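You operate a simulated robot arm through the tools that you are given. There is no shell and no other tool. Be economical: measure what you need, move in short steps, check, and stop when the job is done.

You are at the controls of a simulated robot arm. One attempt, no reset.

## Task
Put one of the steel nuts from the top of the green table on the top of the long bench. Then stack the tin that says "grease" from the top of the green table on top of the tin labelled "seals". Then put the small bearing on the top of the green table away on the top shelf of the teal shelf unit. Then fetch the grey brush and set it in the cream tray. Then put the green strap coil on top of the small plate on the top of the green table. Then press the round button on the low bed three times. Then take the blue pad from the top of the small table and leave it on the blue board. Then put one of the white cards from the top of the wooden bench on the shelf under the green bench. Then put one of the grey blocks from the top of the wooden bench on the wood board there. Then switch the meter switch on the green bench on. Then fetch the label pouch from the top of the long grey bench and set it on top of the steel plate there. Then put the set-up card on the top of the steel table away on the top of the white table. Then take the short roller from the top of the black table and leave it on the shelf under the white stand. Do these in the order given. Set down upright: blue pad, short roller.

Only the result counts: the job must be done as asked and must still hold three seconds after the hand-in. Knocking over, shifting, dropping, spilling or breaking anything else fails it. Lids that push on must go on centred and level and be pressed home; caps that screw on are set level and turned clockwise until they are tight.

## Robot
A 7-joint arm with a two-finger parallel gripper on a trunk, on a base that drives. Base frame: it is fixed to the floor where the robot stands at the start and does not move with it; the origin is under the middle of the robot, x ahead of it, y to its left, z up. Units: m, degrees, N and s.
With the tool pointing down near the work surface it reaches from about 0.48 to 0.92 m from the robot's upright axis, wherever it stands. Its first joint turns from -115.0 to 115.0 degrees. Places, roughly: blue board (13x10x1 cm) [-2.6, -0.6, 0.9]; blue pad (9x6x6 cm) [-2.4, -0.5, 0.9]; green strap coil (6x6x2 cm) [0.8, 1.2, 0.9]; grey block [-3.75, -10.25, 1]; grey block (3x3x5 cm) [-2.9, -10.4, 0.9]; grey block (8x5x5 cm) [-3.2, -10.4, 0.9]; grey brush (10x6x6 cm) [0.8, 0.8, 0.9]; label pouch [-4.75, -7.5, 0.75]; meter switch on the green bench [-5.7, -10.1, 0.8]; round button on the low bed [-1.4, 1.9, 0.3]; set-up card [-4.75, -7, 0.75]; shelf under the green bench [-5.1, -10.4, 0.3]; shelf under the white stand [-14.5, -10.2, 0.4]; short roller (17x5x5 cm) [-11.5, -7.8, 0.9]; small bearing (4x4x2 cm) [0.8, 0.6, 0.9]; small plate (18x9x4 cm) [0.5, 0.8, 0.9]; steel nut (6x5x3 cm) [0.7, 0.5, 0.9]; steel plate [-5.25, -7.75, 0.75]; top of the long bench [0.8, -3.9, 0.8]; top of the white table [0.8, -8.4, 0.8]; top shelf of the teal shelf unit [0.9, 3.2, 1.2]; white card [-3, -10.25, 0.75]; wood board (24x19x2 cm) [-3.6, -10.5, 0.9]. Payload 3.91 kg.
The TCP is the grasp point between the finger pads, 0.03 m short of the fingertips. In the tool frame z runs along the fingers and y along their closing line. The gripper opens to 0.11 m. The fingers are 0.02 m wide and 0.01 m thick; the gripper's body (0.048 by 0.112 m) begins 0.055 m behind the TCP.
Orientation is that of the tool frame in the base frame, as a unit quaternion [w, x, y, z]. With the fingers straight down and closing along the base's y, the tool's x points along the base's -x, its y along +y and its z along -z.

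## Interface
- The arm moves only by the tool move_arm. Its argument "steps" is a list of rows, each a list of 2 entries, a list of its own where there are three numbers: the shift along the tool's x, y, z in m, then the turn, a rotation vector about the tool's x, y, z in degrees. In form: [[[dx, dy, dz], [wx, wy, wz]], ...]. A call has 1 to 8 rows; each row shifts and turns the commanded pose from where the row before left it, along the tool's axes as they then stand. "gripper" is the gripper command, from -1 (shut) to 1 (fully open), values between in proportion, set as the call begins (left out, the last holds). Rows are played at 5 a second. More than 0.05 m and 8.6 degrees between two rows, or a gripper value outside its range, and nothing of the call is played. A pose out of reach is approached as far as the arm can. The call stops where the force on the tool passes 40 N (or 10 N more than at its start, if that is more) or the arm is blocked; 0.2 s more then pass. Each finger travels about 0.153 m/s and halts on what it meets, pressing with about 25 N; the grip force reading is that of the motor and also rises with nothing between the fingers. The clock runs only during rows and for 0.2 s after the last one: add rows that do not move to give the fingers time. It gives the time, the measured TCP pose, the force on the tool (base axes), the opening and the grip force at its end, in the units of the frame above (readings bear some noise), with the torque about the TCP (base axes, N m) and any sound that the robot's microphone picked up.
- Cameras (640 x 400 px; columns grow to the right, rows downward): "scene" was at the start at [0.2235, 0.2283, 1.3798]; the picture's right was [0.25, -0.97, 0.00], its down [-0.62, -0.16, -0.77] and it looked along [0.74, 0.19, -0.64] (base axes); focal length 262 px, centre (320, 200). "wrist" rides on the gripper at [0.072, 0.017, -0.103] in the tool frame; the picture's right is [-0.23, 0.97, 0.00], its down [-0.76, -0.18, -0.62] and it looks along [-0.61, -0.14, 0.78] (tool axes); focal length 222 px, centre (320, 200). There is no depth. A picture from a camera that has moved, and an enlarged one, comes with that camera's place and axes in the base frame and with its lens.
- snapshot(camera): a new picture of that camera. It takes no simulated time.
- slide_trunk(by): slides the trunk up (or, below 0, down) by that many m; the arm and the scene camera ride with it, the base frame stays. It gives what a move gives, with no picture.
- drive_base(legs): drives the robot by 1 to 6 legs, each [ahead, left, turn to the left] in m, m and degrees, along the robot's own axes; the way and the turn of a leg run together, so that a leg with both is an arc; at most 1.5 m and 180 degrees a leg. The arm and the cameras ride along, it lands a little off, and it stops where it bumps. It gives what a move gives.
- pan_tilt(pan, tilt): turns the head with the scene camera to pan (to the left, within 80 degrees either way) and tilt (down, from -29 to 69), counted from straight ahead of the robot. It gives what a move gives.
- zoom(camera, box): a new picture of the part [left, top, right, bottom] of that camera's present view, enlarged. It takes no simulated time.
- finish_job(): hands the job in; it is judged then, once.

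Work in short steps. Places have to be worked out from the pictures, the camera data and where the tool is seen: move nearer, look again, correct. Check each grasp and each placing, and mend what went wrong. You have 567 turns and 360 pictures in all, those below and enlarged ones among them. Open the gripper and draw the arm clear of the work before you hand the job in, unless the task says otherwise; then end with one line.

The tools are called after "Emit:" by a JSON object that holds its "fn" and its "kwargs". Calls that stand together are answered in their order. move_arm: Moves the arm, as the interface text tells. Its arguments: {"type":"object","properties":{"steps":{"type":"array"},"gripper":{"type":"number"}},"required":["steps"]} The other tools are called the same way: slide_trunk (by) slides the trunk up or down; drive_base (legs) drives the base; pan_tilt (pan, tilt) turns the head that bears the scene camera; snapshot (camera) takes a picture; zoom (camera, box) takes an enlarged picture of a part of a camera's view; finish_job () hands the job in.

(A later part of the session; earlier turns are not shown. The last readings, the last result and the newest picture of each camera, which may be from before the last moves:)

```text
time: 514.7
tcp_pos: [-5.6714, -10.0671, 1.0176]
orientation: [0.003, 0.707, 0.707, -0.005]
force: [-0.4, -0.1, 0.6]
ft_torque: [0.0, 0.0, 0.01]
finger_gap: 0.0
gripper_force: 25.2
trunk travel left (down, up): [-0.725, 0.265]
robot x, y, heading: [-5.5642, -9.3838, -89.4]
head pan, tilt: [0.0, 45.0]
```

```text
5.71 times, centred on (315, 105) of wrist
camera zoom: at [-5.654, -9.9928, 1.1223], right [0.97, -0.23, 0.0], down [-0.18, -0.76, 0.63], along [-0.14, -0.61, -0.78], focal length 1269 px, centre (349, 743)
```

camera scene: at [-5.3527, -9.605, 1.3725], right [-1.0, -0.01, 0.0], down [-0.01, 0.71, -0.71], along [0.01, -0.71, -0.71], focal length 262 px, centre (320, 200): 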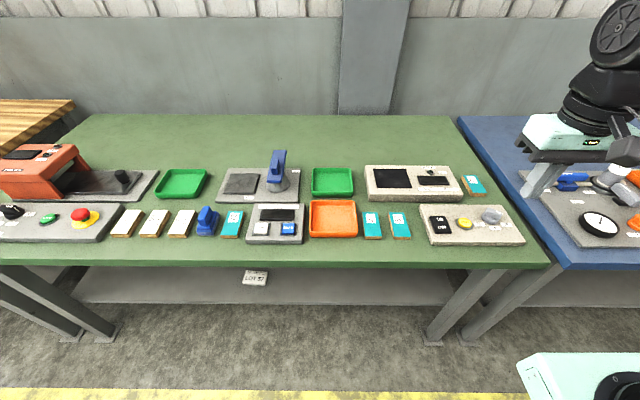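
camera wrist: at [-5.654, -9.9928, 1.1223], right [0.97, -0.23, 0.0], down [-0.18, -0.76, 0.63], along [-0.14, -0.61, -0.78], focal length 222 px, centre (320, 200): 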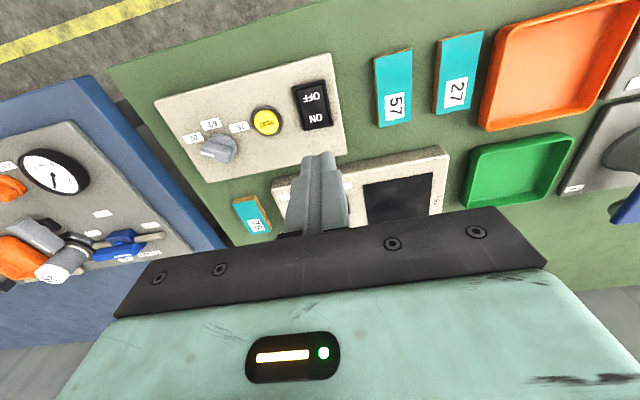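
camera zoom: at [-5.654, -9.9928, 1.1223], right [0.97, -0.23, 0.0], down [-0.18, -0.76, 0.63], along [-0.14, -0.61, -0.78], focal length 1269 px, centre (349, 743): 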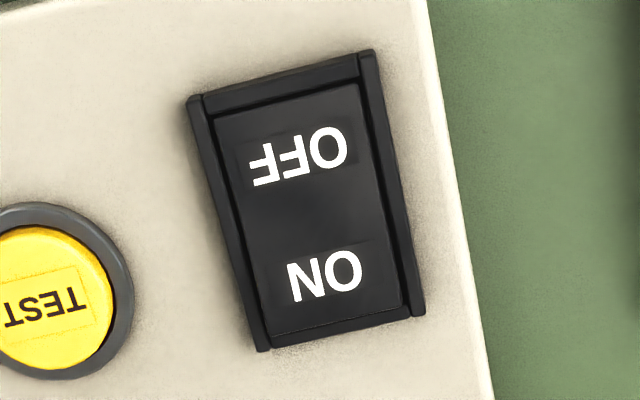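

Press point on the ON half ≈(-5.683,-10.093), z≈0.815. Descend toward it.

Emit:
{"fn": "move_arm", "kwargs": {"steps": [[[-0.026, -0.0116, 0.03], [0, 0, 0]], [[0, 0, 0.045], [0, 0, 0]], [[0, 0, 0.045], [0, 0, 0]], [[0, 0, 0.025], [0, 0, 0]]]}}

Emit:
{"fn": "snapshot", "kwargs": {"camera": "wrist"}}

Emit:
{"fn": "zoom", "kwargs": {"camera": "scene", "box": [380, 160, 520, 260]}}

```text
time: 515.7
tcp_pos: [-5.686, -10.0931, 0.8724]
orientation: [0.003, 0.707, 0.707, -0.005]
force: [-0.4, 0.6, 0.7]
ft_torque: [-0.03, 0.03, -0.03]
finger_gap: 0.0002
gripper_force: 25.1
trunk travel left (down, up): [-0.725, 0.265]
robot x, y, heading: [-5.5574, -9.3862, -89.2]
head pan, tilt: [0.0, 45.0]
```

```text
180 pictures are left
camera wrist: at [-5.6671, -10.0199, 0.9765], right [0.97, -0.23, 0.0], down [-0.18, -0.76, 0.63], along [-0.14, -0.61, -0.78], focal length 222 px, centre (320, 200)
```

wrist: 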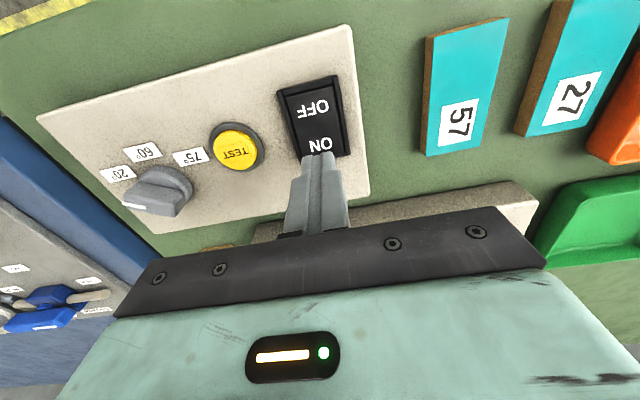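

```text
4.00 times, centred on (450, 210) of scene
camera zoom: at [-5.3526, -9.6047, 1.3726], right [-1.0, -0.01, 0.0], down [-0.01, 0.71, -0.71], along [0.01, -0.71, -0.71], focal length 1046 px, centre (-200, 160)
```

zoom: 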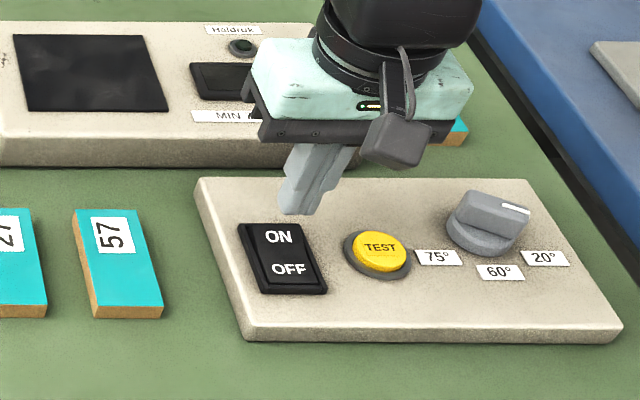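

Emit:
{"fn": "move_arm", "kwargs": {"steps": [[[0.001, 0.005, 0.01], [0, 0, 0]], [[0, 0, 0.006], [0, 0, 0]]]}}

Emit:
{"fn": "move_arm", "kwargs": {"steps": [[[0, 0, 0.003], [0, 0, 0]], [[0, 0, 0.003], [0, 0, 0]]]}}

Emit:
{"fn": "zoom", "kwargs": {"camera": "wrist", "box": [260, 70, 380, 190]}}

```text
time: 516.3
tcp_pos: [-5.6806, -10.0949, 0.8572]
orientation: [0.001, 0.707, 0.707, -0.004]
force: [-0.3, 0.3, 0.2]
ft_torque: [-0.02, 0.01, 0.03]
finger_gap: 0.0002
gripper_force: 25.2
trunk travel left (down, up): [-0.725, 0.265]
robot x, y, heading: [-5.5564, -9.3851, -89.2]
head pan, tilt: [0.0, 45.0]
```

```text
time: 516.9
tcp_pos: [-5.6796, -10.0943, 0.8509]
orientation: [0.003, 0.707, 0.707, -0.005]
force: [0.5, -0.3, -0.2]
ft_torque: [0.01, 0.0, 0.04]
finger_gap: 0.0002
gripper_force: 25.1
trunk travel left (down, up): [-0.725, 0.265]
robot x, y, heading: [-5.5569, -9.3865, -89.4]
head pan, tilt: [0.0, 45.0]
```

```text
3.33 times, centred on (320, 130) of wrist
camera zoom: at [-5.6617, -10.0199, 0.9545], right [0.97, -0.23, 0.0], down [-0.18, -0.76, 0.63], along [-0.14, -0.61, -0.78], focal length 740 px, centre (320, 433)
```

zoom: 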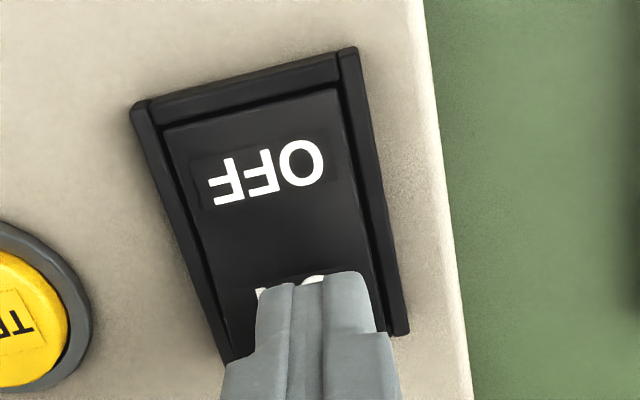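

Emit:
{"fn": "move_arm", "kwargs": {"steps": [[[0, 0, 0.002], [0, 0, 0]], [[0, 0, 0.002], [0, 0, 0]]]}}

Emit:
{"fn": "move_arm", "kwargs": {"steps": [[[0, 0, 0.002], [0, 0, 0]], [[0, 0, 0.002], [0, 0, 0]]]}}

Emit:
{"fn": "move_arm", "kwargs": {"steps": [[[0, 0, 0.002], [0, 0, 0]], [[0, 0, 0.002], [0, 0, 0]]]}}

```text
time: 517.5
tcp_pos: [-5.6801, -10.094, 0.8448]
orientation: [0.002, 0.707, 0.707, -0.004]
force: [-0.3, 0.4, 0.3]
ft_torque: [-0.01, 0.01, -0.02]
finger_gap: 0.0
gripper_force: 24.7
trunk travel left (down, up): [-0.725, 0.265]
robot x, y, heading: [-5.5559, -9.386, -89.6]
head pan, tilt: [0.0, 45.0]
```

```text
time: 518.1
tcp_pos: [-5.68, -10.0931, 0.8423]
orientation: [0.002, 0.707, 0.707, -0.005]
force: [0.1, -0.6, 2.0]
ft_torque: [0.02, -0.04, -0.01]
finger_gap: 0.0
gripper_force: 25.2
trunk travel left (down, up): [-0.725, 0.265]
robot x, y, heading: [-5.5593, -9.3865, -89.2]
head pan, tilt: [0.0, 45.0]
```

```text
time: 518.8
tcp_pos: [-5.6791, -10.0952, 0.8414]
orientation: [0.004, 0.707, 0.707, -0.006]
force: [-1.0, 7.0, 22.3]
ft_torque: [0.42, -0.03, 0.0]
finger_gap: 0.0003
gripper_force: 24.9
trunk travel left (down, up): [-0.725, 0.265]
robot x, y, heading: [-5.5601, -9.3879, -89.4]
head pan, tilt: [0.0, 45.0]
heard: click
stopped in row 2: the force on the tool passed its limit (the readings are from after the stop); the commanded pose is now the measured one
```

A click was heard. Lift and inspect the rocker.

Emit:
{"fn": "move_arm", "kwargs": {"steps": [[[0, 0, -0.03], [0, 0, 0]], [[0, 0, -0.045], [0, 0, 0]], [[0, 0, -0.045], [0, 0, 0]], [[0, 0, -0.045], [0, 0, 0]], [[0.04, 0, -0.02], [0, 0, 0]], [[0.045, 0, 0], [0, 0, 0]]]}}

Emit:
{"fn": "zoom", "kwargs": {"camera": "scene", "box": [350, 150, 540, 260]}}

Emit:
{"fn": "snapshot", "kwargs": {"camera": "wrist"}}

```text
time: 520.2
tcp_pos: [-5.6783, -10.0077, 1.0245]
orientation: [0.003, 0.707, 0.707, -0.006]
force: [-0.2, 0.2, -0.3]
ft_torque: [0.05, 0.02, 0.0]
finger_gap: 0.0
gripper_force: 25.0
trunk travel left (down, up): [-0.725, 0.265]
robot x, y, heading: [-5.5571, -9.3871, -89.2]
head pan, tilt: [0.0, 45.0]
```

```text
3.37 times, centred on (445, 205) of scene
camera zoom: at [-5.3527, -9.6055, 1.3724], right [-1.0, -0.01, 0.0], down [-0.01, 0.71, -0.71], along [0.01, -0.71, -0.71], focal length 881 px, centre (-101, 183)
```

zoom: 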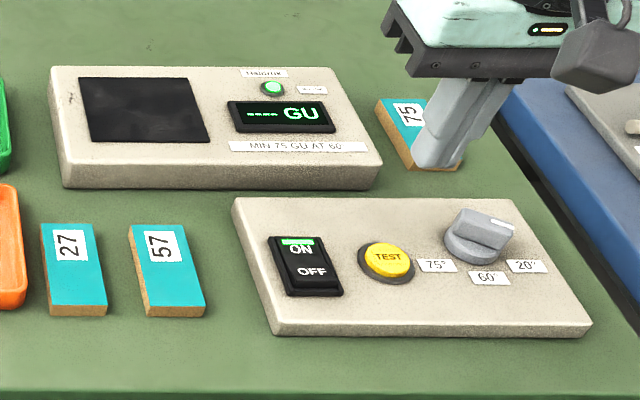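

```text
176 pictures are left
camera wrist: at [-5.6602, -9.9338, 1.1279], right [0.97, -0.23, 0.0], down [-0.17, -0.75, 0.63], along [-0.14, -0.62, -0.77], focal length 222 px, centre (320, 200)
```

wrist: 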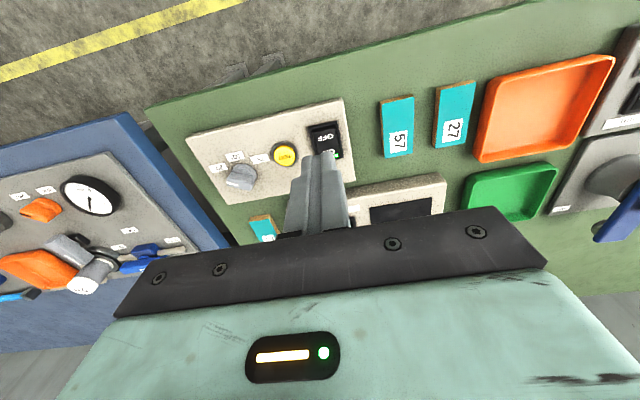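

Meter switch is on. Now turn around to the long grey bench (y≈−7.6).

Emit:
{"fn": "move_arm", "kwargs": {"steps": [[[0.04, 0.03, -0.02], [0, 0, 0]], [[0.035, 0.03, -0.02], [0, 0, 0]], [[0, 0.04, -0.02], [0, 0, 0]], [[0, 0, -0.03], [0, 0, 0]]], "gripper": 1}}

Emit:
{"fn": "drive_base", "kwargs": {"legs": [[-0.35, 0.3, 0], [0, 0, 90], [0, 0, 90]]}}

Emit:
{"fn": "pan_tilt", "kwargs": {"pan": 0, "tilt": 30}}

Emit:
{"fn": "snapshot", "kwargs": {"camera": "scene"}}

```text
refused: row 1 steps farther than a row can; nothing moved
```

```text
time: 530.7
tcp_pos: [-5.1477, -8.4046, 1.0238]
orientation: [-0.005, 0.709, -0.705, -0.003]
force: [-0.6, -0.3, 1.0]
ft_torque: [-0.02, -0.01, -0.02]
finger_gap: 0.0
gripper_force: 24.8
trunk travel left (down, up): [-0.725, 0.265]
robot x, y, heading: [-5.2623, -9.0276, 90.7]
head pan, tilt: [0.0, 45.0]
```

```text
time: 531.4
tcp_pos: [-5.1461, -8.4046, 1.024]
orientation: [-0.006, 0.709, -0.705, -0.003]
force: [1.4, -0.6, 0.2]
ft_torque: [0.0, 0.02, 0.03]
finger_gap: 0.0002
gripper_force: 24.5
trunk travel left (down, up): [-0.725, 0.265]
robot x, y, heading: [-5.2615, -9.0309, 91.1]
head pan, tilt: [0.0, 30.0]
```

```text
175 pictures are left
camera scene: at [-5.4724, -8.797, 1.395], right [1.0, 0.02, 0.0], down [0.01, -0.5, -0.87], along [-0.01, 0.87, -0.5], focal length 262 px, centre (320, 200)
```

scene: 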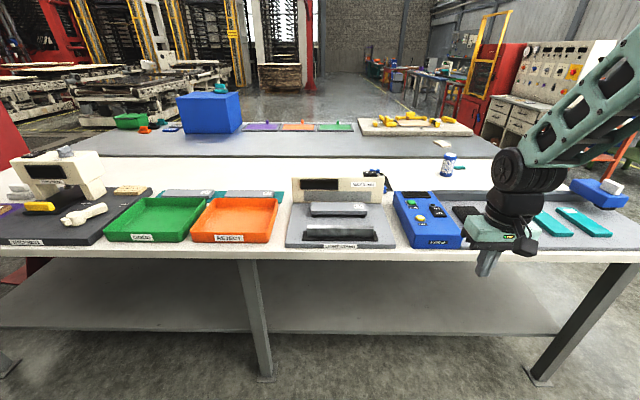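

Emit:
{"fn": "zoom", "kwargs": {"camera": "scene", "box": [0, 130, 320, 260]}}

Emit:
{"fn": "zoom", "kwargs": {"camera": "scene", "box": [280, 100, 640, 260]}}

```text
2.00 times, centred on (160, 195) of scene
camera zoom: at [-5.4724, -8.797, 1.395], right [1.0, 0.02, 0.0], down [0.01, -0.5, -0.87], along [-0.01, 0.87, -0.5], focal length 523 px, centre (640, 210)
```

zoom: 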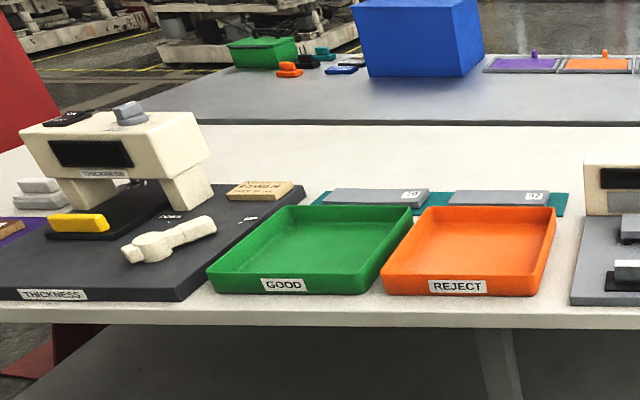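

```text
1.78 times, centred on (460, 180) of scene
camera zoom: at [-5.4724, -8.797, 1.395], right [1.0, 0.02, 0.0], down [0.01, -0.5, -0.87], along [-0.01, 0.87, -0.5], focal length 465 px, centre (71, 236)
```

zoom: 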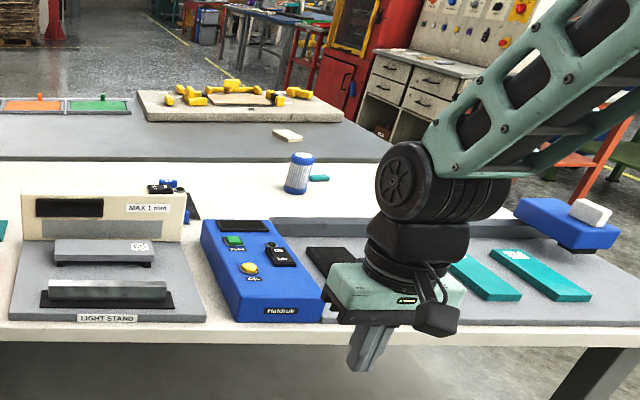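

The arm hides part of the bench. Move the arm up/right and approach for a better view.

Emit:
{"fn": "drive_base", "kwargs": {"legs": [[0.15, -0.45, -1]]}}

Emit:
{"fn": "pan_tilt", "kwargs": {"pan": 0, "tilt": 40}}

Emit:
{"fn": "snapshot", "kwargs": {"camera": "scene"}}

Emit:
{"fn": "snapshot", "kwargs": {"camera": "wrist"}}

```text
time: 534.3
tcp_pos: [-4.6877, -8.2541, 1.0241]
orientation: [0.007, -0.703, 0.711, 0.003]
force: [-0.2, 0.1, -0.1]
ft_torque: [0.01, 0.02, 0.02]
finger_gap: 0.0
gripper_force: 24.8
trunk travel left (down, up): [-0.725, 0.265]
robot x, y, heading: [-4.814, -8.8743, 90.0]
head pan, tilt: [0.0, 30.0]
```

```text
time: 535.0
tcp_pos: [-4.6879, -8.2528, 1.0243]
orientation: [0.006, -0.704, 0.71, 0.004]
force: [-0.5, -0.3, 0.6]
ft_torque: [-0.02, -0.01, 0.03]
finger_gap: 0.0
gripper_force: 25.1
trunk travel left (down, up): [-0.725, 0.265]
robot x, y, heading: [-4.8127, -8.8733, 90.1]
head pan, tilt: [0.0, 40.0]
```

```text
172 pictures are left
camera scene: at [-5.0192, -8.645, 1.3798], right [1.0, 0.0, 0.0], down [0.0, -0.64, -0.77], along [0.0, 0.77, -0.64], focal length 262 px, centre (320, 200)
```

scene: 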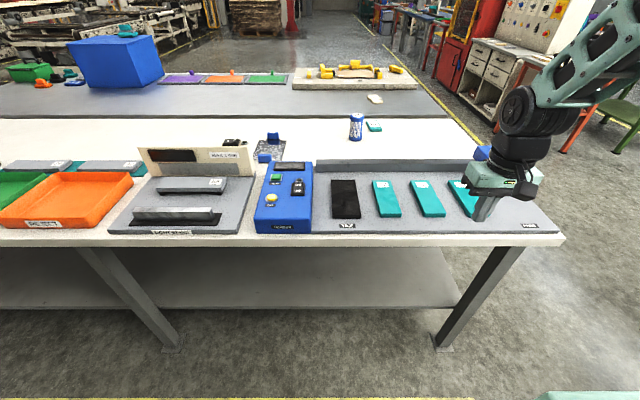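

```text
171 pictures are left
camera wrist: at [-4.7056, -8.3253, 1.1279], right [-0.97, 0.24, 0.0], down [0.18, 0.75, 0.63], along [0.15, 0.62, -0.77], focal length 222 px, centre (320, 200)
```

wrist: 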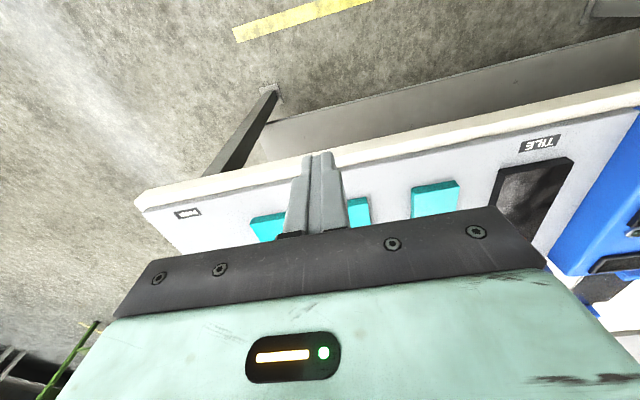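

Emit:
{"fn": "zoom", "kwargs": {"camera": "scene", "box": [230, 80, 430, 190]}}

```text
3.20 times, centred on (330, 135) of scene
camera zoom: at [-5.0192, -8.645, 1.3798], right [1.0, 0.0, 0.0], down [0.0, -0.64, -0.77], along [0.0, 0.77, -0.64], focal length 837 px, centre (288, 408)
```

zoom: 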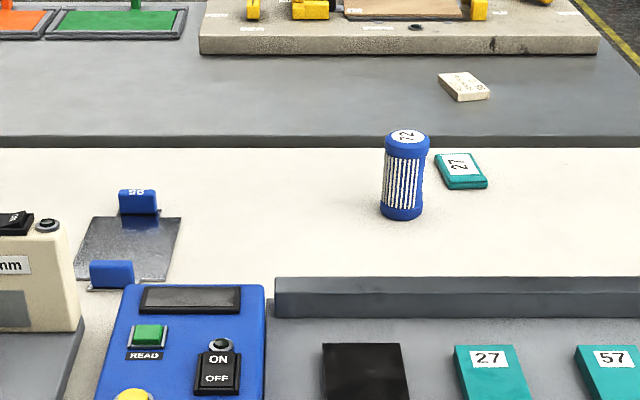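

The steel plate (with blue blocks) is ≈(-5.24,-7.61), the teal label pouch ≈(-4.76,-7.45); reach the pouch from the bench's east end. Drive around to x≈−3.85 and look.

Emit:
{"fn": "move_arm", "kwargs": {"steps": [[[0.04, 0, -0.025], [0, 0, 0]], [[0.035, 0, -0.025], [0, 0, 0]], [[0.0, 0, -0.04], [0, 0, 0]]], "gripper": 1}}

Emit:
{"fn": "drive_base", "kwargs": {"legs": [[0, -1.0, 0]]}}

Emit:
{"fn": "pan_tilt", "kwargs": {"pan": 10, "tilt": 30}}

Emit:
{"fn": "snapshot", "kwargs": {"camera": "scene"}}

```text
time: 535.8
tcp_pos: [-4.6885, -8.3282, 1.1138]
orientation: [0.006, -0.703, 0.711, 0.003]
force: [-0.4, -0.4, -0.3]
ft_torque: [-0.03, 0.0, 0.02]
finger_gap: 0.1099
gripper_force: 0.1
trunk travel left (down, up): [-0.725, 0.265]
robot x, y, heading: [-4.8119, -8.8711, 90.0]
head pan, tilt: [0.0, 40.0]
```

```text
time: 541.0
tcp_pos: [-3.6924, -8.3246, 1.1125]
orientation: [0.005, -0.705, 0.709, 0.002]
force: [-0.4, -0.1, 0.3]
ft_torque: [0.03, 0.0, 0.0]
finger_gap: 0.11
gripper_force: 0.1
trunk travel left (down, up): [-0.725, 0.265]
robot x, y, heading: [-3.8167, -8.869, 90.1]
head pan, tilt: [0.0, 40.0]
```

```text
time: 541.7
tcp_pos: [-3.6915, -8.3249, 1.1136]
orientation: [0.005, -0.705, 0.709, 0.003]
force: [-0.3, -0.1, -0.6]
ft_torque: [0.0, 0.0, 0.03]
finger_gap: 0.1099
gripper_force: 0.0
trunk travel left (down, up): [-0.725, 0.265]
robot x, y, heading: [-3.8126, -8.8711, 90.4]
head pan, tilt: [10.0, 30.0]
```

```text
169 pictures are left
camera scene: at [-4.0377, -8.6387, 1.395], right [0.98, 0.18, 0.0], down [0.09, -0.49, -0.87], along [-0.15, 0.85, -0.5], focal length 262 px, centre (320, 200)
```

scene: 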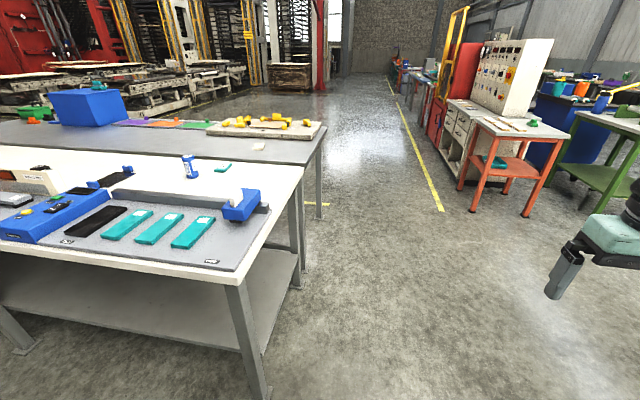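

Emit:
{"fn": "drive_base", "kwargs": {"legs": [[1.4, 0, 0], [0, 0, 90]]}}

Emit:
{"fn": "pan_tilt", "kwargs": {"pan": 0, "tilt": 40}}

Emit:
{"fn": "snapshot", "kwargs": {"camera": "scene"}}

```text
time: 552.5
tcp_pos: [-4.3695, -7.3429, 1.1118]
orientation: [-0.002, 1.0, -0.006, -0.006]
force: [0.8, -0.7, -0.1]
ft_torque: [0.01, -0.02, 0.01]
finger_gap: 0.1098
gripper_force: 0.1
trunk travel left (down, up): [-0.725, 0.265]
robot x, y, heading: [-3.8242, -7.4694, 179.9]
head pan, tilt: [10.0, 30.0]
```

```text
time: 553.2
tcp_pos: [-4.3687, -7.3422, 1.1131]
orientation: [-0.002, 1.0, -0.006, -0.006]
force: [0.3, 0.2, 0.3]
ft_torque: [0.03, -0.02, 0.0]
finger_gap: 0.11
gripper_force: 0.0
trunk travel left (down, up): [-0.725, 0.265]
robot x, y, heading: [-3.8267, -7.472, 180.2]
head pan, tilt: [0.0, 40.0]
```

```text
168 pictures are left
camera scene: at [-4.0533, -7.6716, 1.3798], right [0.0, 1.0, 0.0], down [0.64, 0.0, -0.77], along [-0.77, 0.0, -0.64], focal length 262 px, centre (320, 200)
```

scene: 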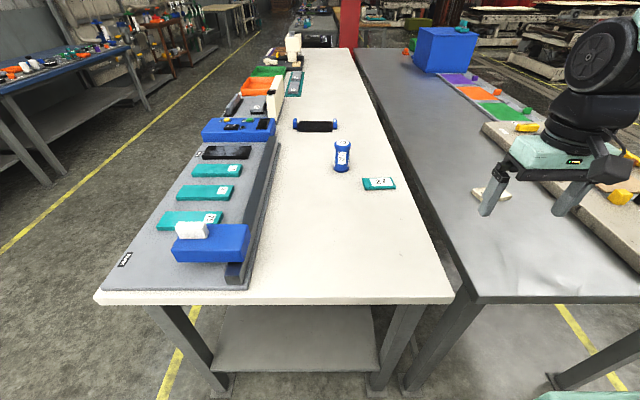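

Emit:
{"fn": "zoom", "kwargs": {"camera": "scene", "box": [280, 100, 420, 210]}}

Emit:
{"fn": "zoom", "kwargs": {"camera": "scene", "box": [100, 100, 300, 280]}}

```text
3.64 times, centred on (350, 155) of scene
camera zoom: at [-4.0533, -7.6716, 1.3798], right [0.0, 1.0, 0.0], down [0.64, 0.0, -0.77], along [-0.77, 0.0, -0.64], focal length 951 px, centre (211, 364)
```

zoom: 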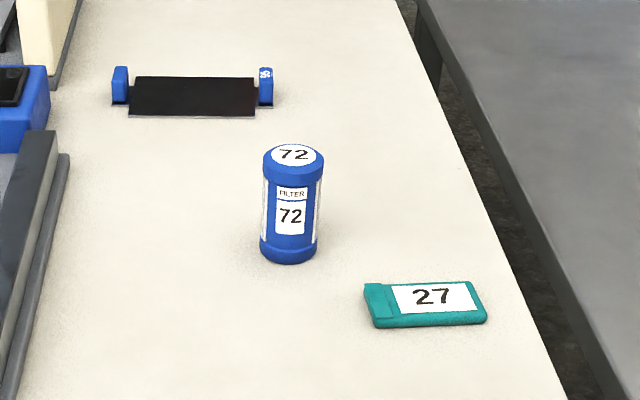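

```text
2.22 times, centred on (200, 190) of scene
camera zoom: at [-4.0533, -7.6716, 1.3798], right [0.0, 1.0, 0.0], down [0.64, 0.0, -0.77], along [-0.77, 0.0, -0.64], focal length 581 px, centre (587, 222)
```

zoom: 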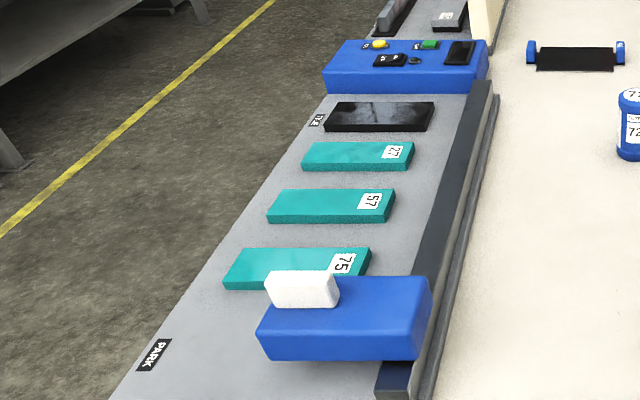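

Emit:
{"fn": "drive_base", "kwargs": {"legs": [[0.15, 0.05, 0]]}}

Emit:
{"fn": "move_arm", "kwargs": {"steps": [[[-0.045, 0.01, 0], [0, 0, 0]], [[-0.045, 0.02, 0], [0, 0, 0]], [[-0.045, 0.02, 0], [0, 0, 0]], [[-0.045, 0.02, 0], [0, 0, 0]], [[-0.04, 0.02, 0], [0, 0, 0]], [[0, 0, 0.04], [0, 0, 0]]]}}

Emit:
{"fn": "snapshot", "kwargs": {"camera": "wrist"}}

```text
time: 554.6
tcp_pos: [-4.52, -7.3914, 1.114]
orientation: [-0.001, 1.0, -0.006, -0.007]
force: [0.5, 0.9, 0.2]
ft_torque: [0.04, -0.02, -0.01]
finger_gap: 0.1099
gripper_force: 0.1
trunk travel left (down, up): [-0.725, 0.265]
robot x, y, heading: [-3.9739, -7.5175, 179.7]
head pan, tilt: [0.0, 40.0]
```

```text
time: 556.0
tcp_pos: [-4.7421, -7.4803, 1.0755]
orientation: [-0.002, 1.0, -0.006, -0.006]
force: [0.2, -0.3, 0.2]
ft_torque: [0.03, 0.02, 0.01]
finger_gap: 0.1101
gripper_force: 0.0
trunk travel left (down, up): [-0.725, 0.265]
robot x, y, heading: [-3.9746, -7.5157, 180.2]
head pan, tilt: [0.0, 40.0]
```

```text
165 pictures are left
camera wrist: at [-4.6678, -7.4974, 1.1789], right [-0.24, -0.97, 0.0], down [-0.75, 0.18, 0.63], along [-0.62, 0.15, -0.77], focal length 222 px, centre (320, 200)
```

wrist: 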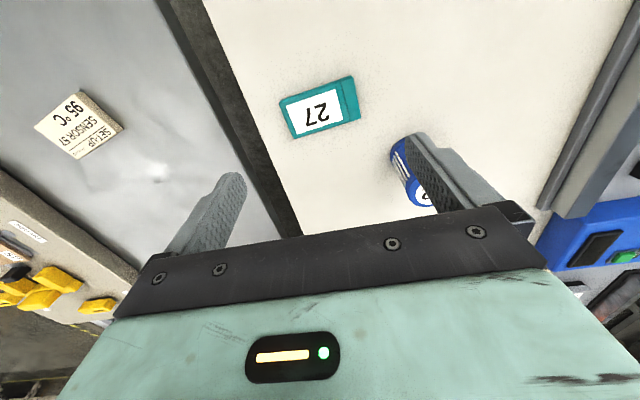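

Emit:
{"fn": "zoom", "kwargs": {"camera": "wrist", "box": [265, 60, 375, 150]}}

```text
4.44 times, centred on (320, 105) of wrist
camera zoom: at [-4.6678, -7.4974, 1.1789], right [-0.24, -0.97, 0.0], down [-0.75, 0.18, 0.63], along [-0.62, 0.15, -0.77], focal length 987 px, centre (320, 622)
```

zoom: 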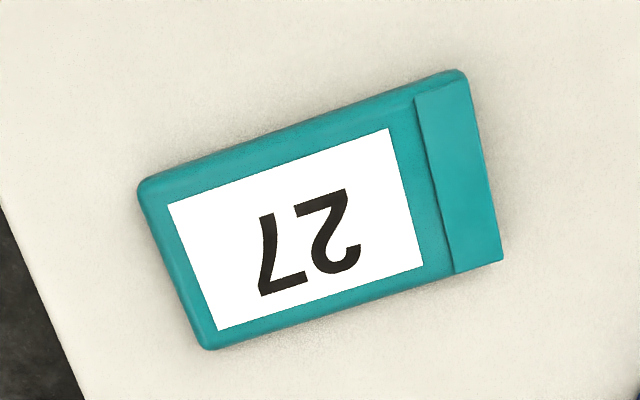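

Pouch: centre (-4.777,-7.472), ~11.4×6.2 cm with long axis along y. Centre over it and rotate +85.6° so the fingers close across its width.

Emit:
{"fn": "move_arm", "kwargs": {"steps": [[[-0.035, -0.0086, 0], [0, 0, 8.56]], [[0, 0, 0], [0, 0, 8.56]], [[0, 0, 0], [0, 0, 8.56]], [[0, 0, 0], [0, 0, 8.56]], [[0, 0, 0], [0, 0, 8.56]], [[0, 0, 0], [0, 0, 8.56]], [[0, 0, 0], [0, 0, 8.56]], [[0, 0, 0], [0, 0, 8.56]]]}}

Emit:
{"fn": "move_arm", "kwargs": {"steps": [[[0, 0, 0], [0, 0, 8.56]], [[0, 0, 0], [0, 0, 8.56]], [[0, 0, 0.04], [0, 0, 0]], [[0, 0, 0.04], [0, 0, 0]]]}}

Emit:
{"fn": "snapshot", "kwargs": {"camera": "wrist"}}

```text
time: 557.8
tcp_pos: [-4.7775, -7.4708, 1.0767]
orientation: [0.002, 0.823, -0.568, -0.007]
force: [0.2, -0.6, 0.2]
ft_torque: [0.02, 0.02, -0.02]
finger_gap: 0.1097
gripper_force: 0.1
trunk travel left (down, up): [-0.725, 0.265]
robot x, y, heading: [-3.9796, -7.5206, 179.9]
head pan, tilt: [0.0, 40.0]
```

```text
time: 558.8
tcp_pos: [-4.7767, -7.4686, 0.9957]
orientation: [0.002, 0.729, -0.684, -0.006]
force: [0.9, -0.2, 0.5]
ft_torque: [-0.01, 0.05, -0.01]
finger_gap: 0.11
gripper_force: 0.1
trunk travel left (down, up): [-0.725, 0.265]
robot x, y, heading: [-3.9767, -7.5211, 180.0]
head pan, tilt: [0.0, 40.0]
```

```text
163 pictures are left
camera wrist: at [-4.7875, -7.5421, 1.1007], right [-0.99, 0.16, 0.01], down [0.14, 0.77, 0.63], along [0.09, 0.62, -0.78], focal length 222 px, centre (320, 200)
```

wrist: 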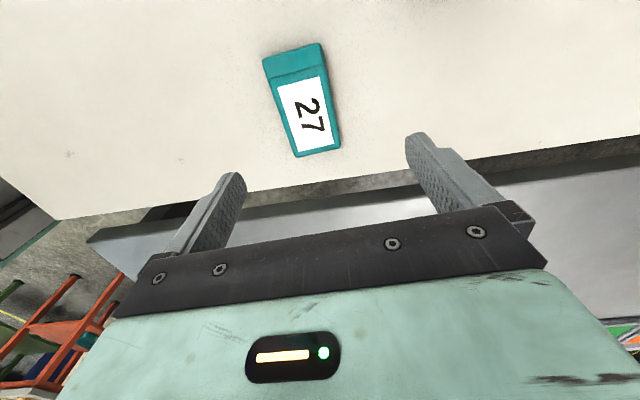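

Refined: pouch centre (-4.762,-7.477), top ≈0.86. Correct and lower.

Emit:
{"fn": "move_arm", "kwargs": {"steps": [[[0.0093, -0.0141, 0.03], [0, 0, 0]], [[0, 0, 0.04], [0, 0, 0]], [[0, 0, 0], [0, 0, 0]]]}}

Emit:
{"fn": "snapshot", "kwargs": {"camera": "wrist"}}

Emit:
{"fn": "zoom", "kwargs": {"camera": "scene", "box": [290, 110, 470, 230]}}

```text
time: 559.6
tcp_pos: [-4.7626, -7.4783, 0.9261]
orientation: [0.003, 0.73, -0.683, -0.006]
force: [0.2, 0.0, -0.1]
ft_torque: [0.01, 0.0, 0.0]
finger_gap: 0.1102
gripper_force: 0.2
trunk travel left (down, up): [-0.725, 0.265]
robot x, y, heading: [-3.9759, -7.5196, 179.9]
head pan, tilt: [0.0, 40.0]
```

```text
162 pictures are left
camera wrist: at [-4.7741, -7.5511, 1.03], right [-0.99, 0.16, 0.01], down [0.14, 0.77, 0.62], along [0.09, 0.62, -0.78], focal length 222 px, centre (320, 200)
```

wrist: 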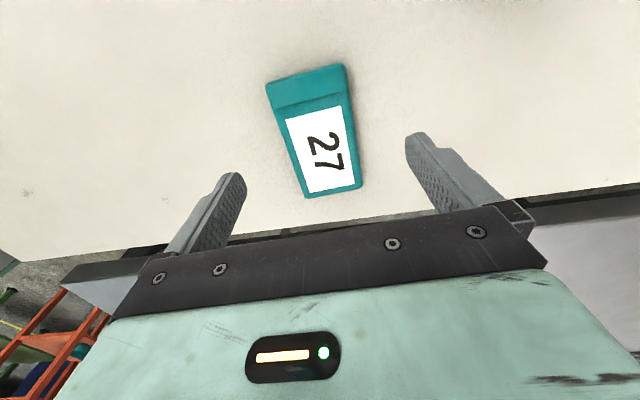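

```text
3.33 times, centred on (380, 170) of scene
camera zoom: at [-4.2041, -7.7213, 1.3797], right [0.0, 1.0, 0.0], down [0.64, 0.0, -0.77], along [-0.77, 0.0, -0.64], focal length 872 px, centre (120, 300)
```

zoom: 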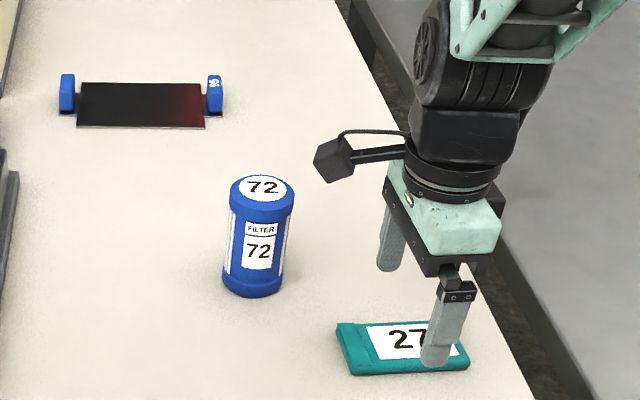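

Emit:
{"fn": "move_arm", "kwargs": {"steps": [[[0, -0.003, 0.02], [0, 0, 0]], [[0, 0, 0.02], [0, 0, 0]], [[0, 0, 0], [0, 0, 0]]]}}

Emit:
{"fn": "snapshot", "kwargs": {"camera": "wrist"}}

Emit:
{"fn": "zoom", "kwargs": {"camera": "scene", "box": [330, 150, 450, 230]}}

```text
time: 560.4
tcp_pos: [-4.7613, -7.4775, 0.8856]
orientation: [0.002, 0.729, -0.684, -0.007]
force: [1.0, 0.5, 0.2]
ft_torque: [0.0, -0.01, 0.02]
finger_gap: 0.1101
gripper_force: 0.1
trunk travel left (down, up): [-0.725, 0.265]
robot x, y, heading: [-3.9767, -7.5156, 179.9]
head pan, tilt: [0.0, 40.0]
```

```text
160 pictures are left
camera wrist: at [-4.7716, -7.5509, 0.9899], right [-0.99, 0.16, 0.01], down [0.14, 0.77, 0.62], along [0.09, 0.62, -0.78], focal length 222 px, centre (320, 200)
```

wrist: 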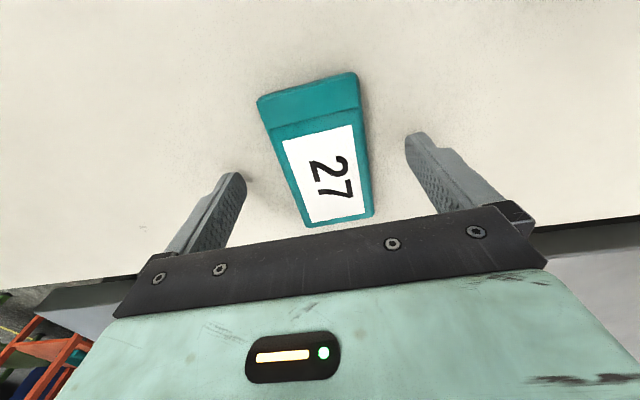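

```text
5.00 times, centred on (390, 190) of scene
camera zoom: at [-4.2042, -7.7213, 1.3797], right [0.0, 1.0, 0.0], down [0.64, 0.0, -0.77], along [-0.77, 0.0, -0.64], focal length 1308 px, centre (-30, 250)
```

zoom: 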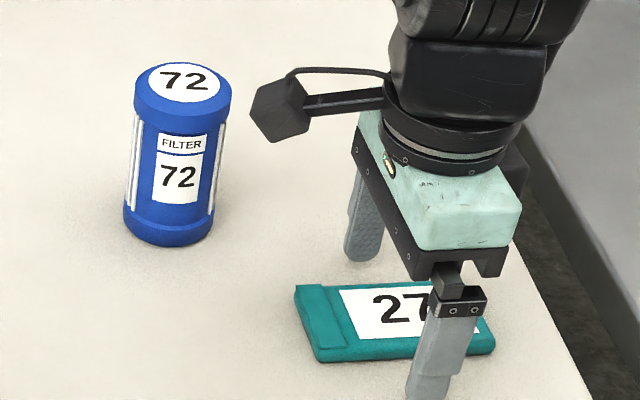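

Emit:
{"fn": "move_arm", "kwargs": {"steps": [[[0.008, 0, 0.003], [0, 0, 0]], [[0, 0, 0.003], [0, 0, 0]]]}}

Emit:
{"fn": "move_arm", "kwargs": {"steps": [[[0, 0, 0.003], [0, 0, 0]], [[0, 0, 0.003], [0, 0, 0]]]}}

Emit:
{"fn": "zoom", "kwargs": {"camera": "scene", "box": [330, 150, 450, 230]}}

```text
time: 561.0
tcp_pos: [-4.7615, -7.4865, 0.8816]
orientation: [0.004, 0.73, -0.683, -0.007]
force: [2.7, 0.3, 12.7]
ft_torque: [-0.02, -0.9, 0.06]
finger_gap: 0.11
gripper_force: 0.1
trunk travel left (down, up): [-0.725, 0.265]
robot x, y, heading: [-3.9758, -7.5152, 179.7]
head pan, tilt: [0.0, 40.0]
```

```text
time: 561.5
tcp_pos: [-4.7608, -7.4871, 0.8809]
orientation: [0.003, 0.73, -0.684, -0.005]
force: [9.7, 1.2, 22.2]
ft_torque: [-0.02, -1.67, 0.04]
finger_gap: 0.1101
gripper_force: 0.0
trunk travel left (down, up): [-0.725, 0.265]
robot x, y, heading: [-3.9773, -7.5174, 179.8]
head pan, tilt: [0.0, 40.0]
stopped in row 2: the force on the tool passed its limit (the readings are from after the stop); the commanded pose is now the measured one
```

```text
5.00 times, centred on (390, 190) of scene
camera zoom: at [-4.2027, -7.7213, 1.38], right [0.0, 1.0, 0.0], down [0.64, 0.0, -0.77], along [-0.77, 0.0, -0.64], focal length 1308 px, centre (-30, 250)
```

zoom: 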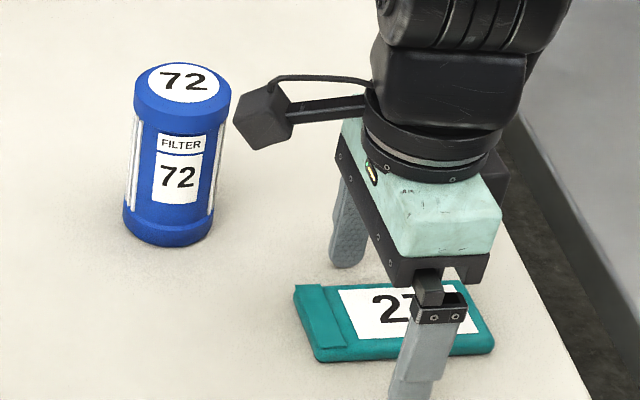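

Fingertips touched the bench (z≈0.85). Back off 2 mm and close.

Emit:
{"fn": "move_arm", "kwargs": {"steps": [[[0, 0, -0.002], [0, 0, 0]], [[0, 0, 0], [0, 0, 0]]]}}

Emit:
{"fn": "move_arm", "kwargs": {"steps": [[[0, 0, 0], [0, 0, 0]], [[0, 0, 0], [0, 0, 0]], [[0, 0, 0], [0, 0, 0]]], "gripper": -1}}

Emit:
{"fn": "move_arm", "kwargs": {"steps": [[[0, 0, -0.02], [0, 0, 0]], [[0, 0, -0.04], [0, 0, 0]], [[0, 0, -0.045], [0, 0, 0]], [[0, 0, -0.045], [0, 0, 0]]]}}

Emit:
{"fn": "snapshot", "kwargs": {"camera": "wrist"}}

```text
time: 562.1
tcp_pos: [-4.7591, -7.4865, 0.8812]
orientation: [0.003, 0.73, -0.684, -0.007]
force: [10.1, 0.8, 10.4]
ft_torque: [-0.02, -0.96, 0.13]
finger_gap: 0.1099
gripper_force: 0.0
trunk travel left (down, up): [-0.725, 0.265]
robot x, y, heading: [-3.9782, -7.522, 180.0]
head pan, tilt: [0.0, 40.0]
```

```text
time: 562.9
tcp_pos: [-4.7622, -7.4868, 0.8815]
orientation: [0.004, 0.73, -0.683, -0.006]
force: [-0.1, -0.3, 1.3]
ft_torque: [0.07, 0.01, 0.04]
finger_gap: 0.057
gripper_force: 25.1
trunk travel left (down, up): [-0.725, 0.265]
robot x, y, heading: [-3.9753, -7.514, 179.8]
head pan, tilt: [0.0, 40.0]
```

```text
time: 563.9
tcp_pos: [-4.7593, -7.487, 1.0307]
orientation: [0.003, 0.73, -0.684, -0.007]
force: [-0.5, -0.2, 0.1]
ft_torque: [0.03, -0.04, 0.0]
finger_gap: 0.0568
gripper_force: 25.4
trunk travel left (down, up): [-0.725, 0.265]
robot x, y, heading: [-3.976, -7.5194, 179.8]
head pan, tilt: [0.0, 40.0]
```

```text
157 pictures are left
camera wrist: at [-4.7707, -7.5593, 1.1362], right [-0.99, 0.16, 0.01], down [0.14, 0.77, 0.62], along [0.09, 0.62, -0.78], focal length 222 px, centre (320, 200)
```

wrist: 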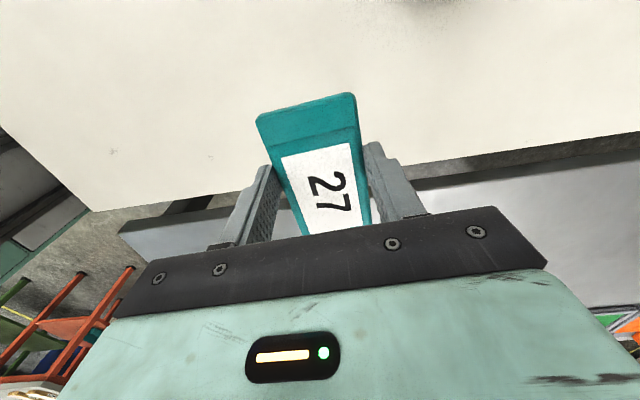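

Pouch held. Lift, retract and drive around to the south side of the bench in front of the steel plate.

Emit:
{"fn": "move_arm", "kwargs": {"steps": [[[0, 0, -0.045], [0, 0, 0]], [[0, 0, -0.045], [0, 0, 0]], [[0, -0.045, 0], [0, 0, -8.56]], [[0.006, -0.045, 0], [0, 0, -8.56]], [[0.013, -0.043, 0], [0, 0, -8.56]], [[0.02, -0.04, 0], [0, 0, -8.56]], [[0.025, -0.037, 0], [0, 0, -8.56]]]}}

Emit:
{"fn": "move_arm", "kwargs": {"steps": [[[0, 0, 0], [0, 0, -8.56]], [[0, 0, 0], [0, 0, -8.56]], [[0, 0, 0], [0, 0, -8.56]], [[0, 0, 0], [0, 0, -8.56]], [[0, 0, 0], [0, 0, -8.56]]]}}

Emit:
{"fn": "drive_base", "kwargs": {"legs": [[-0.15, 0, 0], [0, 1.4, 0], [0, 0, -90], [0, 1.4, 0]]}}

Emit:
{"fn": "snapshot", "kwargs": {"camera": "scene"}}

```text
time: 565.5
tcp_pos: [-4.5335, -7.4719, 1.1172]
orientation: [0.001, 0.929, -0.369, -0.006]
force: [-1.3, 1.0, -1.2]
ft_torque: [0.01, 0.0, 0.02]
finger_gap: 0.0569
gripper_force: 25.2
trunk travel left (down, up): [-0.725, 0.265]
robot x, y, heading: [-3.9811, -7.5195, 180.0]
head pan, tilt: [0.0, 40.0]
```

```text
time: 566.7
tcp_pos: [-4.5342, -7.4717, 1.1175]
orientation: [-0.001, 1.0, -0.006, -0.008]
force: [0.7, -0.2, 0.0]
ft_torque: [-0.01, 0.0, 0.0]
finger_gap: 0.0568
gripper_force: 24.5
trunk travel left (down, up): [-0.725, 0.265]
robot x, y, heading: [-3.9767, -7.5169, 180.0]
head pan, tilt: [0.0, 40.0]
```

```text
time: 585.0
tcp_pos: [-5.1554, -8.3471, 1.118]
orientation: [0.006, -0.698, 0.716, 0.003]
force: [0.0, 0.1, -0.3]
ft_torque: [0.0, 0.04, -0.02]
finger_gap: 0.0567
gripper_force: 25.1
trunk travel left (down, up): [-0.725, 0.265]
robot x, y, heading: [-5.2093, -8.904, 89.1]
head pan, tilt: [0.0, 40.0]
```

```text
156 pictures are left
camera scene: at [-5.4135, -8.6727, 1.3797], right [1.0, -0.01, 0.0], down [-0.01, -0.64, -0.77], along [0.01, 0.77, -0.64], focal length 262 px, centre (320, 200)
```

scene: 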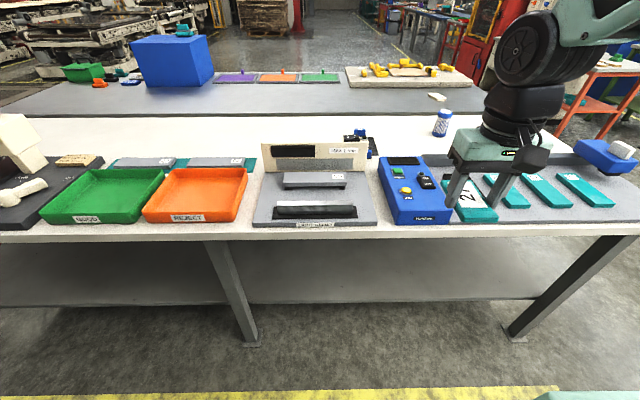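

Emit:
{"fn": "drive_base", "kwargs": {"legs": [[0.44, 0, 0.9]]}}

Emit:
{"fn": "pan_tilt", "kwargs": {"pan": -10, "tilt": 45}}

Emit:
{"fn": "snapshot", "kwargs": {"camera": "scene"}}

Emit:
{"fn": "snapshot", "kwargs": {"camera": "wrist"}}

```text
time: 587.7
tcp_pos: [-5.1651, -7.9057, 1.118]
orientation: [0.007, -0.705, 0.709, 0.003]
force: [0.3, -0.4, -0.1]
ft_torque: [0.0, 0.01, 0.02]
finger_gap: 0.057
gripper_force: 24.5
trunk travel left (down, up): [-0.725, 0.265]
robot x, y, heading: [-5.2107, -8.462, 90.6]
head pan, tilt: [0.0, 40.0]
```

```text
time: 588.4
tcp_pos: [-5.1646, -7.9062, 1.1183]
orientation: [0.006, -0.705, 0.709, 0.004]
force: [0.6, 0.0, -0.9]
ft_torque: [-0.01, -0.02, 0.01]
finger_gap: 0.057
gripper_force: 25.2
trunk travel left (down, up): [-0.725, 0.265]
robot x, y, heading: [-5.2083, -8.4656, 90.3]
head pan, tilt: [-10.0, 45.0]
```

```text
155 pictures are left
camera scene: at [-5.4019, -8.2402, 1.3725], right [0.99, -0.17, 0.0], down [-0.12, -0.7, -0.71], along [0.12, 0.7, -0.71], focal length 262 px, centre (320, 200)
```

scene: 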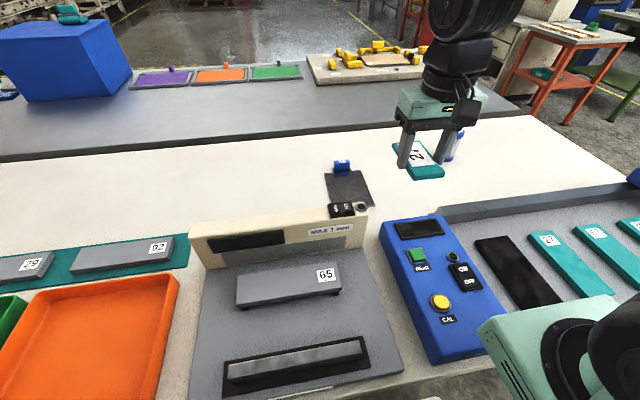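

```text
154 pictures are left
camera wrist: at [-5.1826, -7.9777, 1.2217], right [-0.97, 0.23, 0.0], down [0.18, 0.75, 0.63], along [0.15, 0.62, -0.77], focal length 222 px, centre (320, 200)
```

wrist: 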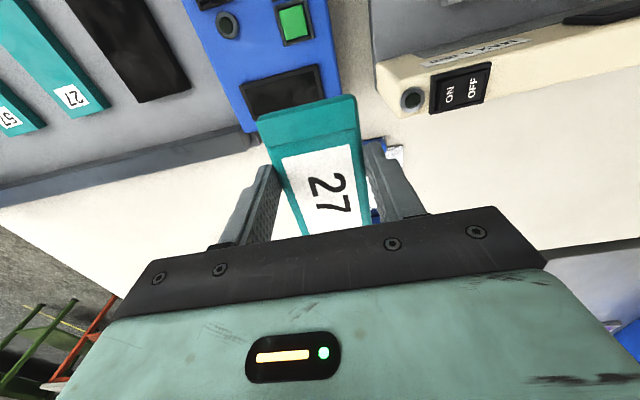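

Emit:
{"fn": "zoom", "kwargs": {"camera": "scene", "box": [290, 130, 410, 230]}}

```text
4.00 times, centred on (350, 180) of scene
camera zoom: at [-5.4019, -8.2402, 1.3725], right [0.99, -0.17, 0.0], down [-0.12, -0.7, -0.71], along [0.12, 0.7, -0.71], focal length 1046 px, centre (200, 280)
```

zoom: 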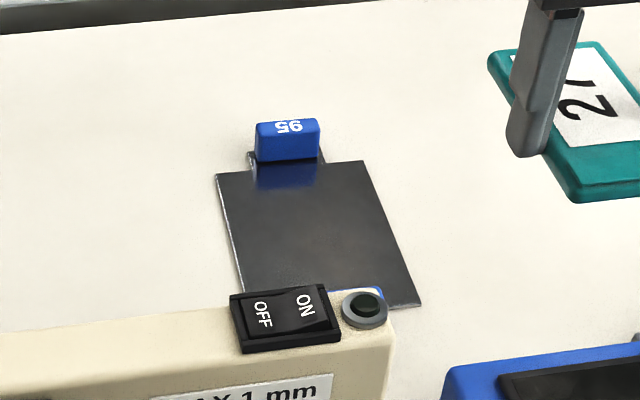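

Plate: centre ≈(-5.223,-7.698), interior ~12×16 cm; light-stand panel top z≈0.99 at y≈−7.9. Move the pouch above the plate.

Emit:
{"fn": "move_arm", "kwargs": {"steps": [[[-0.0412, 0.0118, 0], [0, 0, 0]], [[-0.0412, 0.0118, 0], [0, 0, 0]], [[-0.0412, 0.0118, 0], [0, 0, 0]], [[-0.0412, 0.0118, 0], [0, 0, 0]], [[-0.0412, 0.0118, 0], [0, 0, 0]], [[0, 0, 0.04], [0, 0, 0]]]}}

Emit:
{"fn": "snapshot", "kwargs": {"camera": "scene"}}

Emit:
{"fn": "snapshot", "kwargs": {"camera": "wrist"}}

```text
time: 589.8
tcp_pos: [-5.2242, -7.6976, 1.0814]
orientation: [0.006, -0.706, 0.708, 0.004]
force: [0.4, -1.1, 1.5]
ft_torque: [0.0, -0.02, 0.0]
finger_gap: 0.0568
gripper_force: 24.8
trunk travel left (down, up): [-0.725, 0.265]
robot x, y, heading: [-5.2112, -8.4624, 90.4]
head pan, tilt: [-10.0, 45.0]
```

```text
152 pictures are left
camera scene: at [-5.4018, -8.2405, 1.3726], right [0.99, -0.17, 0.0], down [-0.12, -0.7, -0.71], along [0.12, 0.7, -0.71], focal length 262 px, centre (320, 200)
```

scene: 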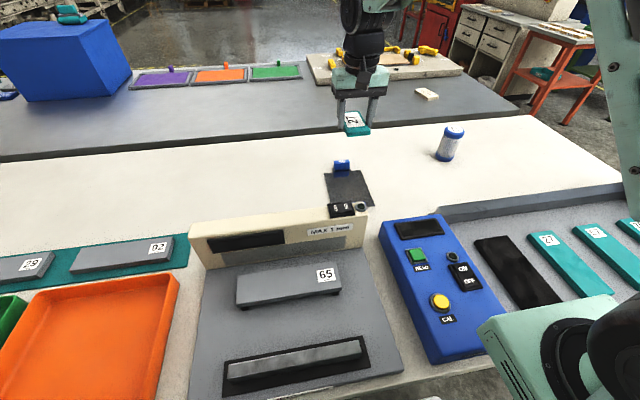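

```text
151 pictures are left
camera wrist: at [-5.2406, -7.7704, 1.1851], right [-0.97, 0.23, 0.0], down [0.18, 0.75, 0.63], along [0.15, 0.62, -0.77], focal length 222 px, centre (320, 200)
```

wrist: 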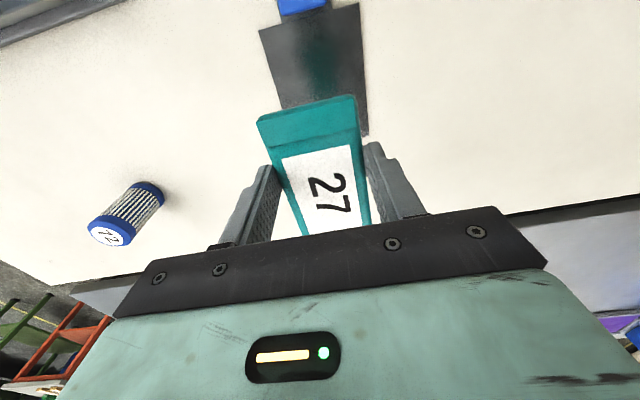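

Centred over the plate. Descend.

Emit:
{"fn": "move_arm", "kwargs": {"steps": [[[-0.002, 0.001, 0.04], [0, 0, 0]], [[0, 0, 0.045], [0, 0, 0]], [[0, 0, 0.045], [0, 0, 0]], [[0, 0, 0.04], [0, 0, 0]], [[0, 0, 0.005], [0, 0, 0]]]}}

Emit:
{"fn": "snapshot", "kwargs": {"camera": "wrist"}}

Emit:
{"fn": "zoom", "kwargs": {"camera": "scene", "box": [290, 110, 410, 230]}}

```text
time: 591.0
tcp_pos: [-5.2231, -7.6927, 0.905]
orientation: [0.007, -0.705, 0.709, 0.004]
force: [0.1, -0.4, -0.6]
ft_torque: [-0.02, -0.01, -0.02]
finger_gap: 0.0567
gripper_force: 24.6
trunk travel left (down, up): [-0.725, 0.265]
robot x, y, heading: [-5.2083, -8.4638, 90.0]
head pan, tilt: [-10.0, 45.0]
```

```text
150 pictures are left
camera wrist: at [-5.2404, -7.7662, 1.009], right [-0.97, 0.23, 0.0], down [0.18, 0.75, 0.63], along [0.15, 0.62, -0.77], focal length 222 px, centre (320, 200)
```

wrist: 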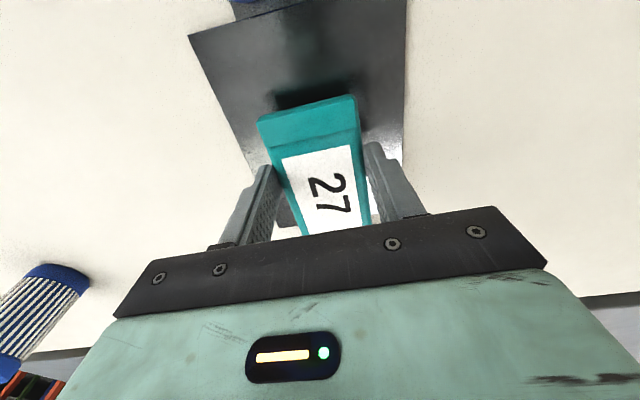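

```text
3.33 times, centred on (350, 170) of scene
camera zoom: at [-5.4018, -8.2403, 1.3725], right [0.99, -0.17, 0.0], down [-0.12, -0.7, -0.71], along [0.12, 0.7, -0.71], focal length 872 px, centre (220, 300)
```

zoom: 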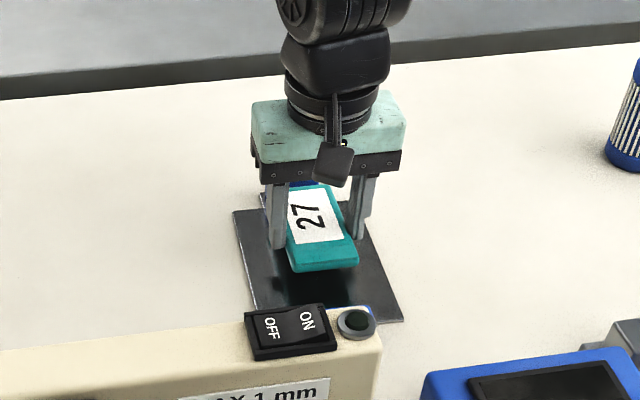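

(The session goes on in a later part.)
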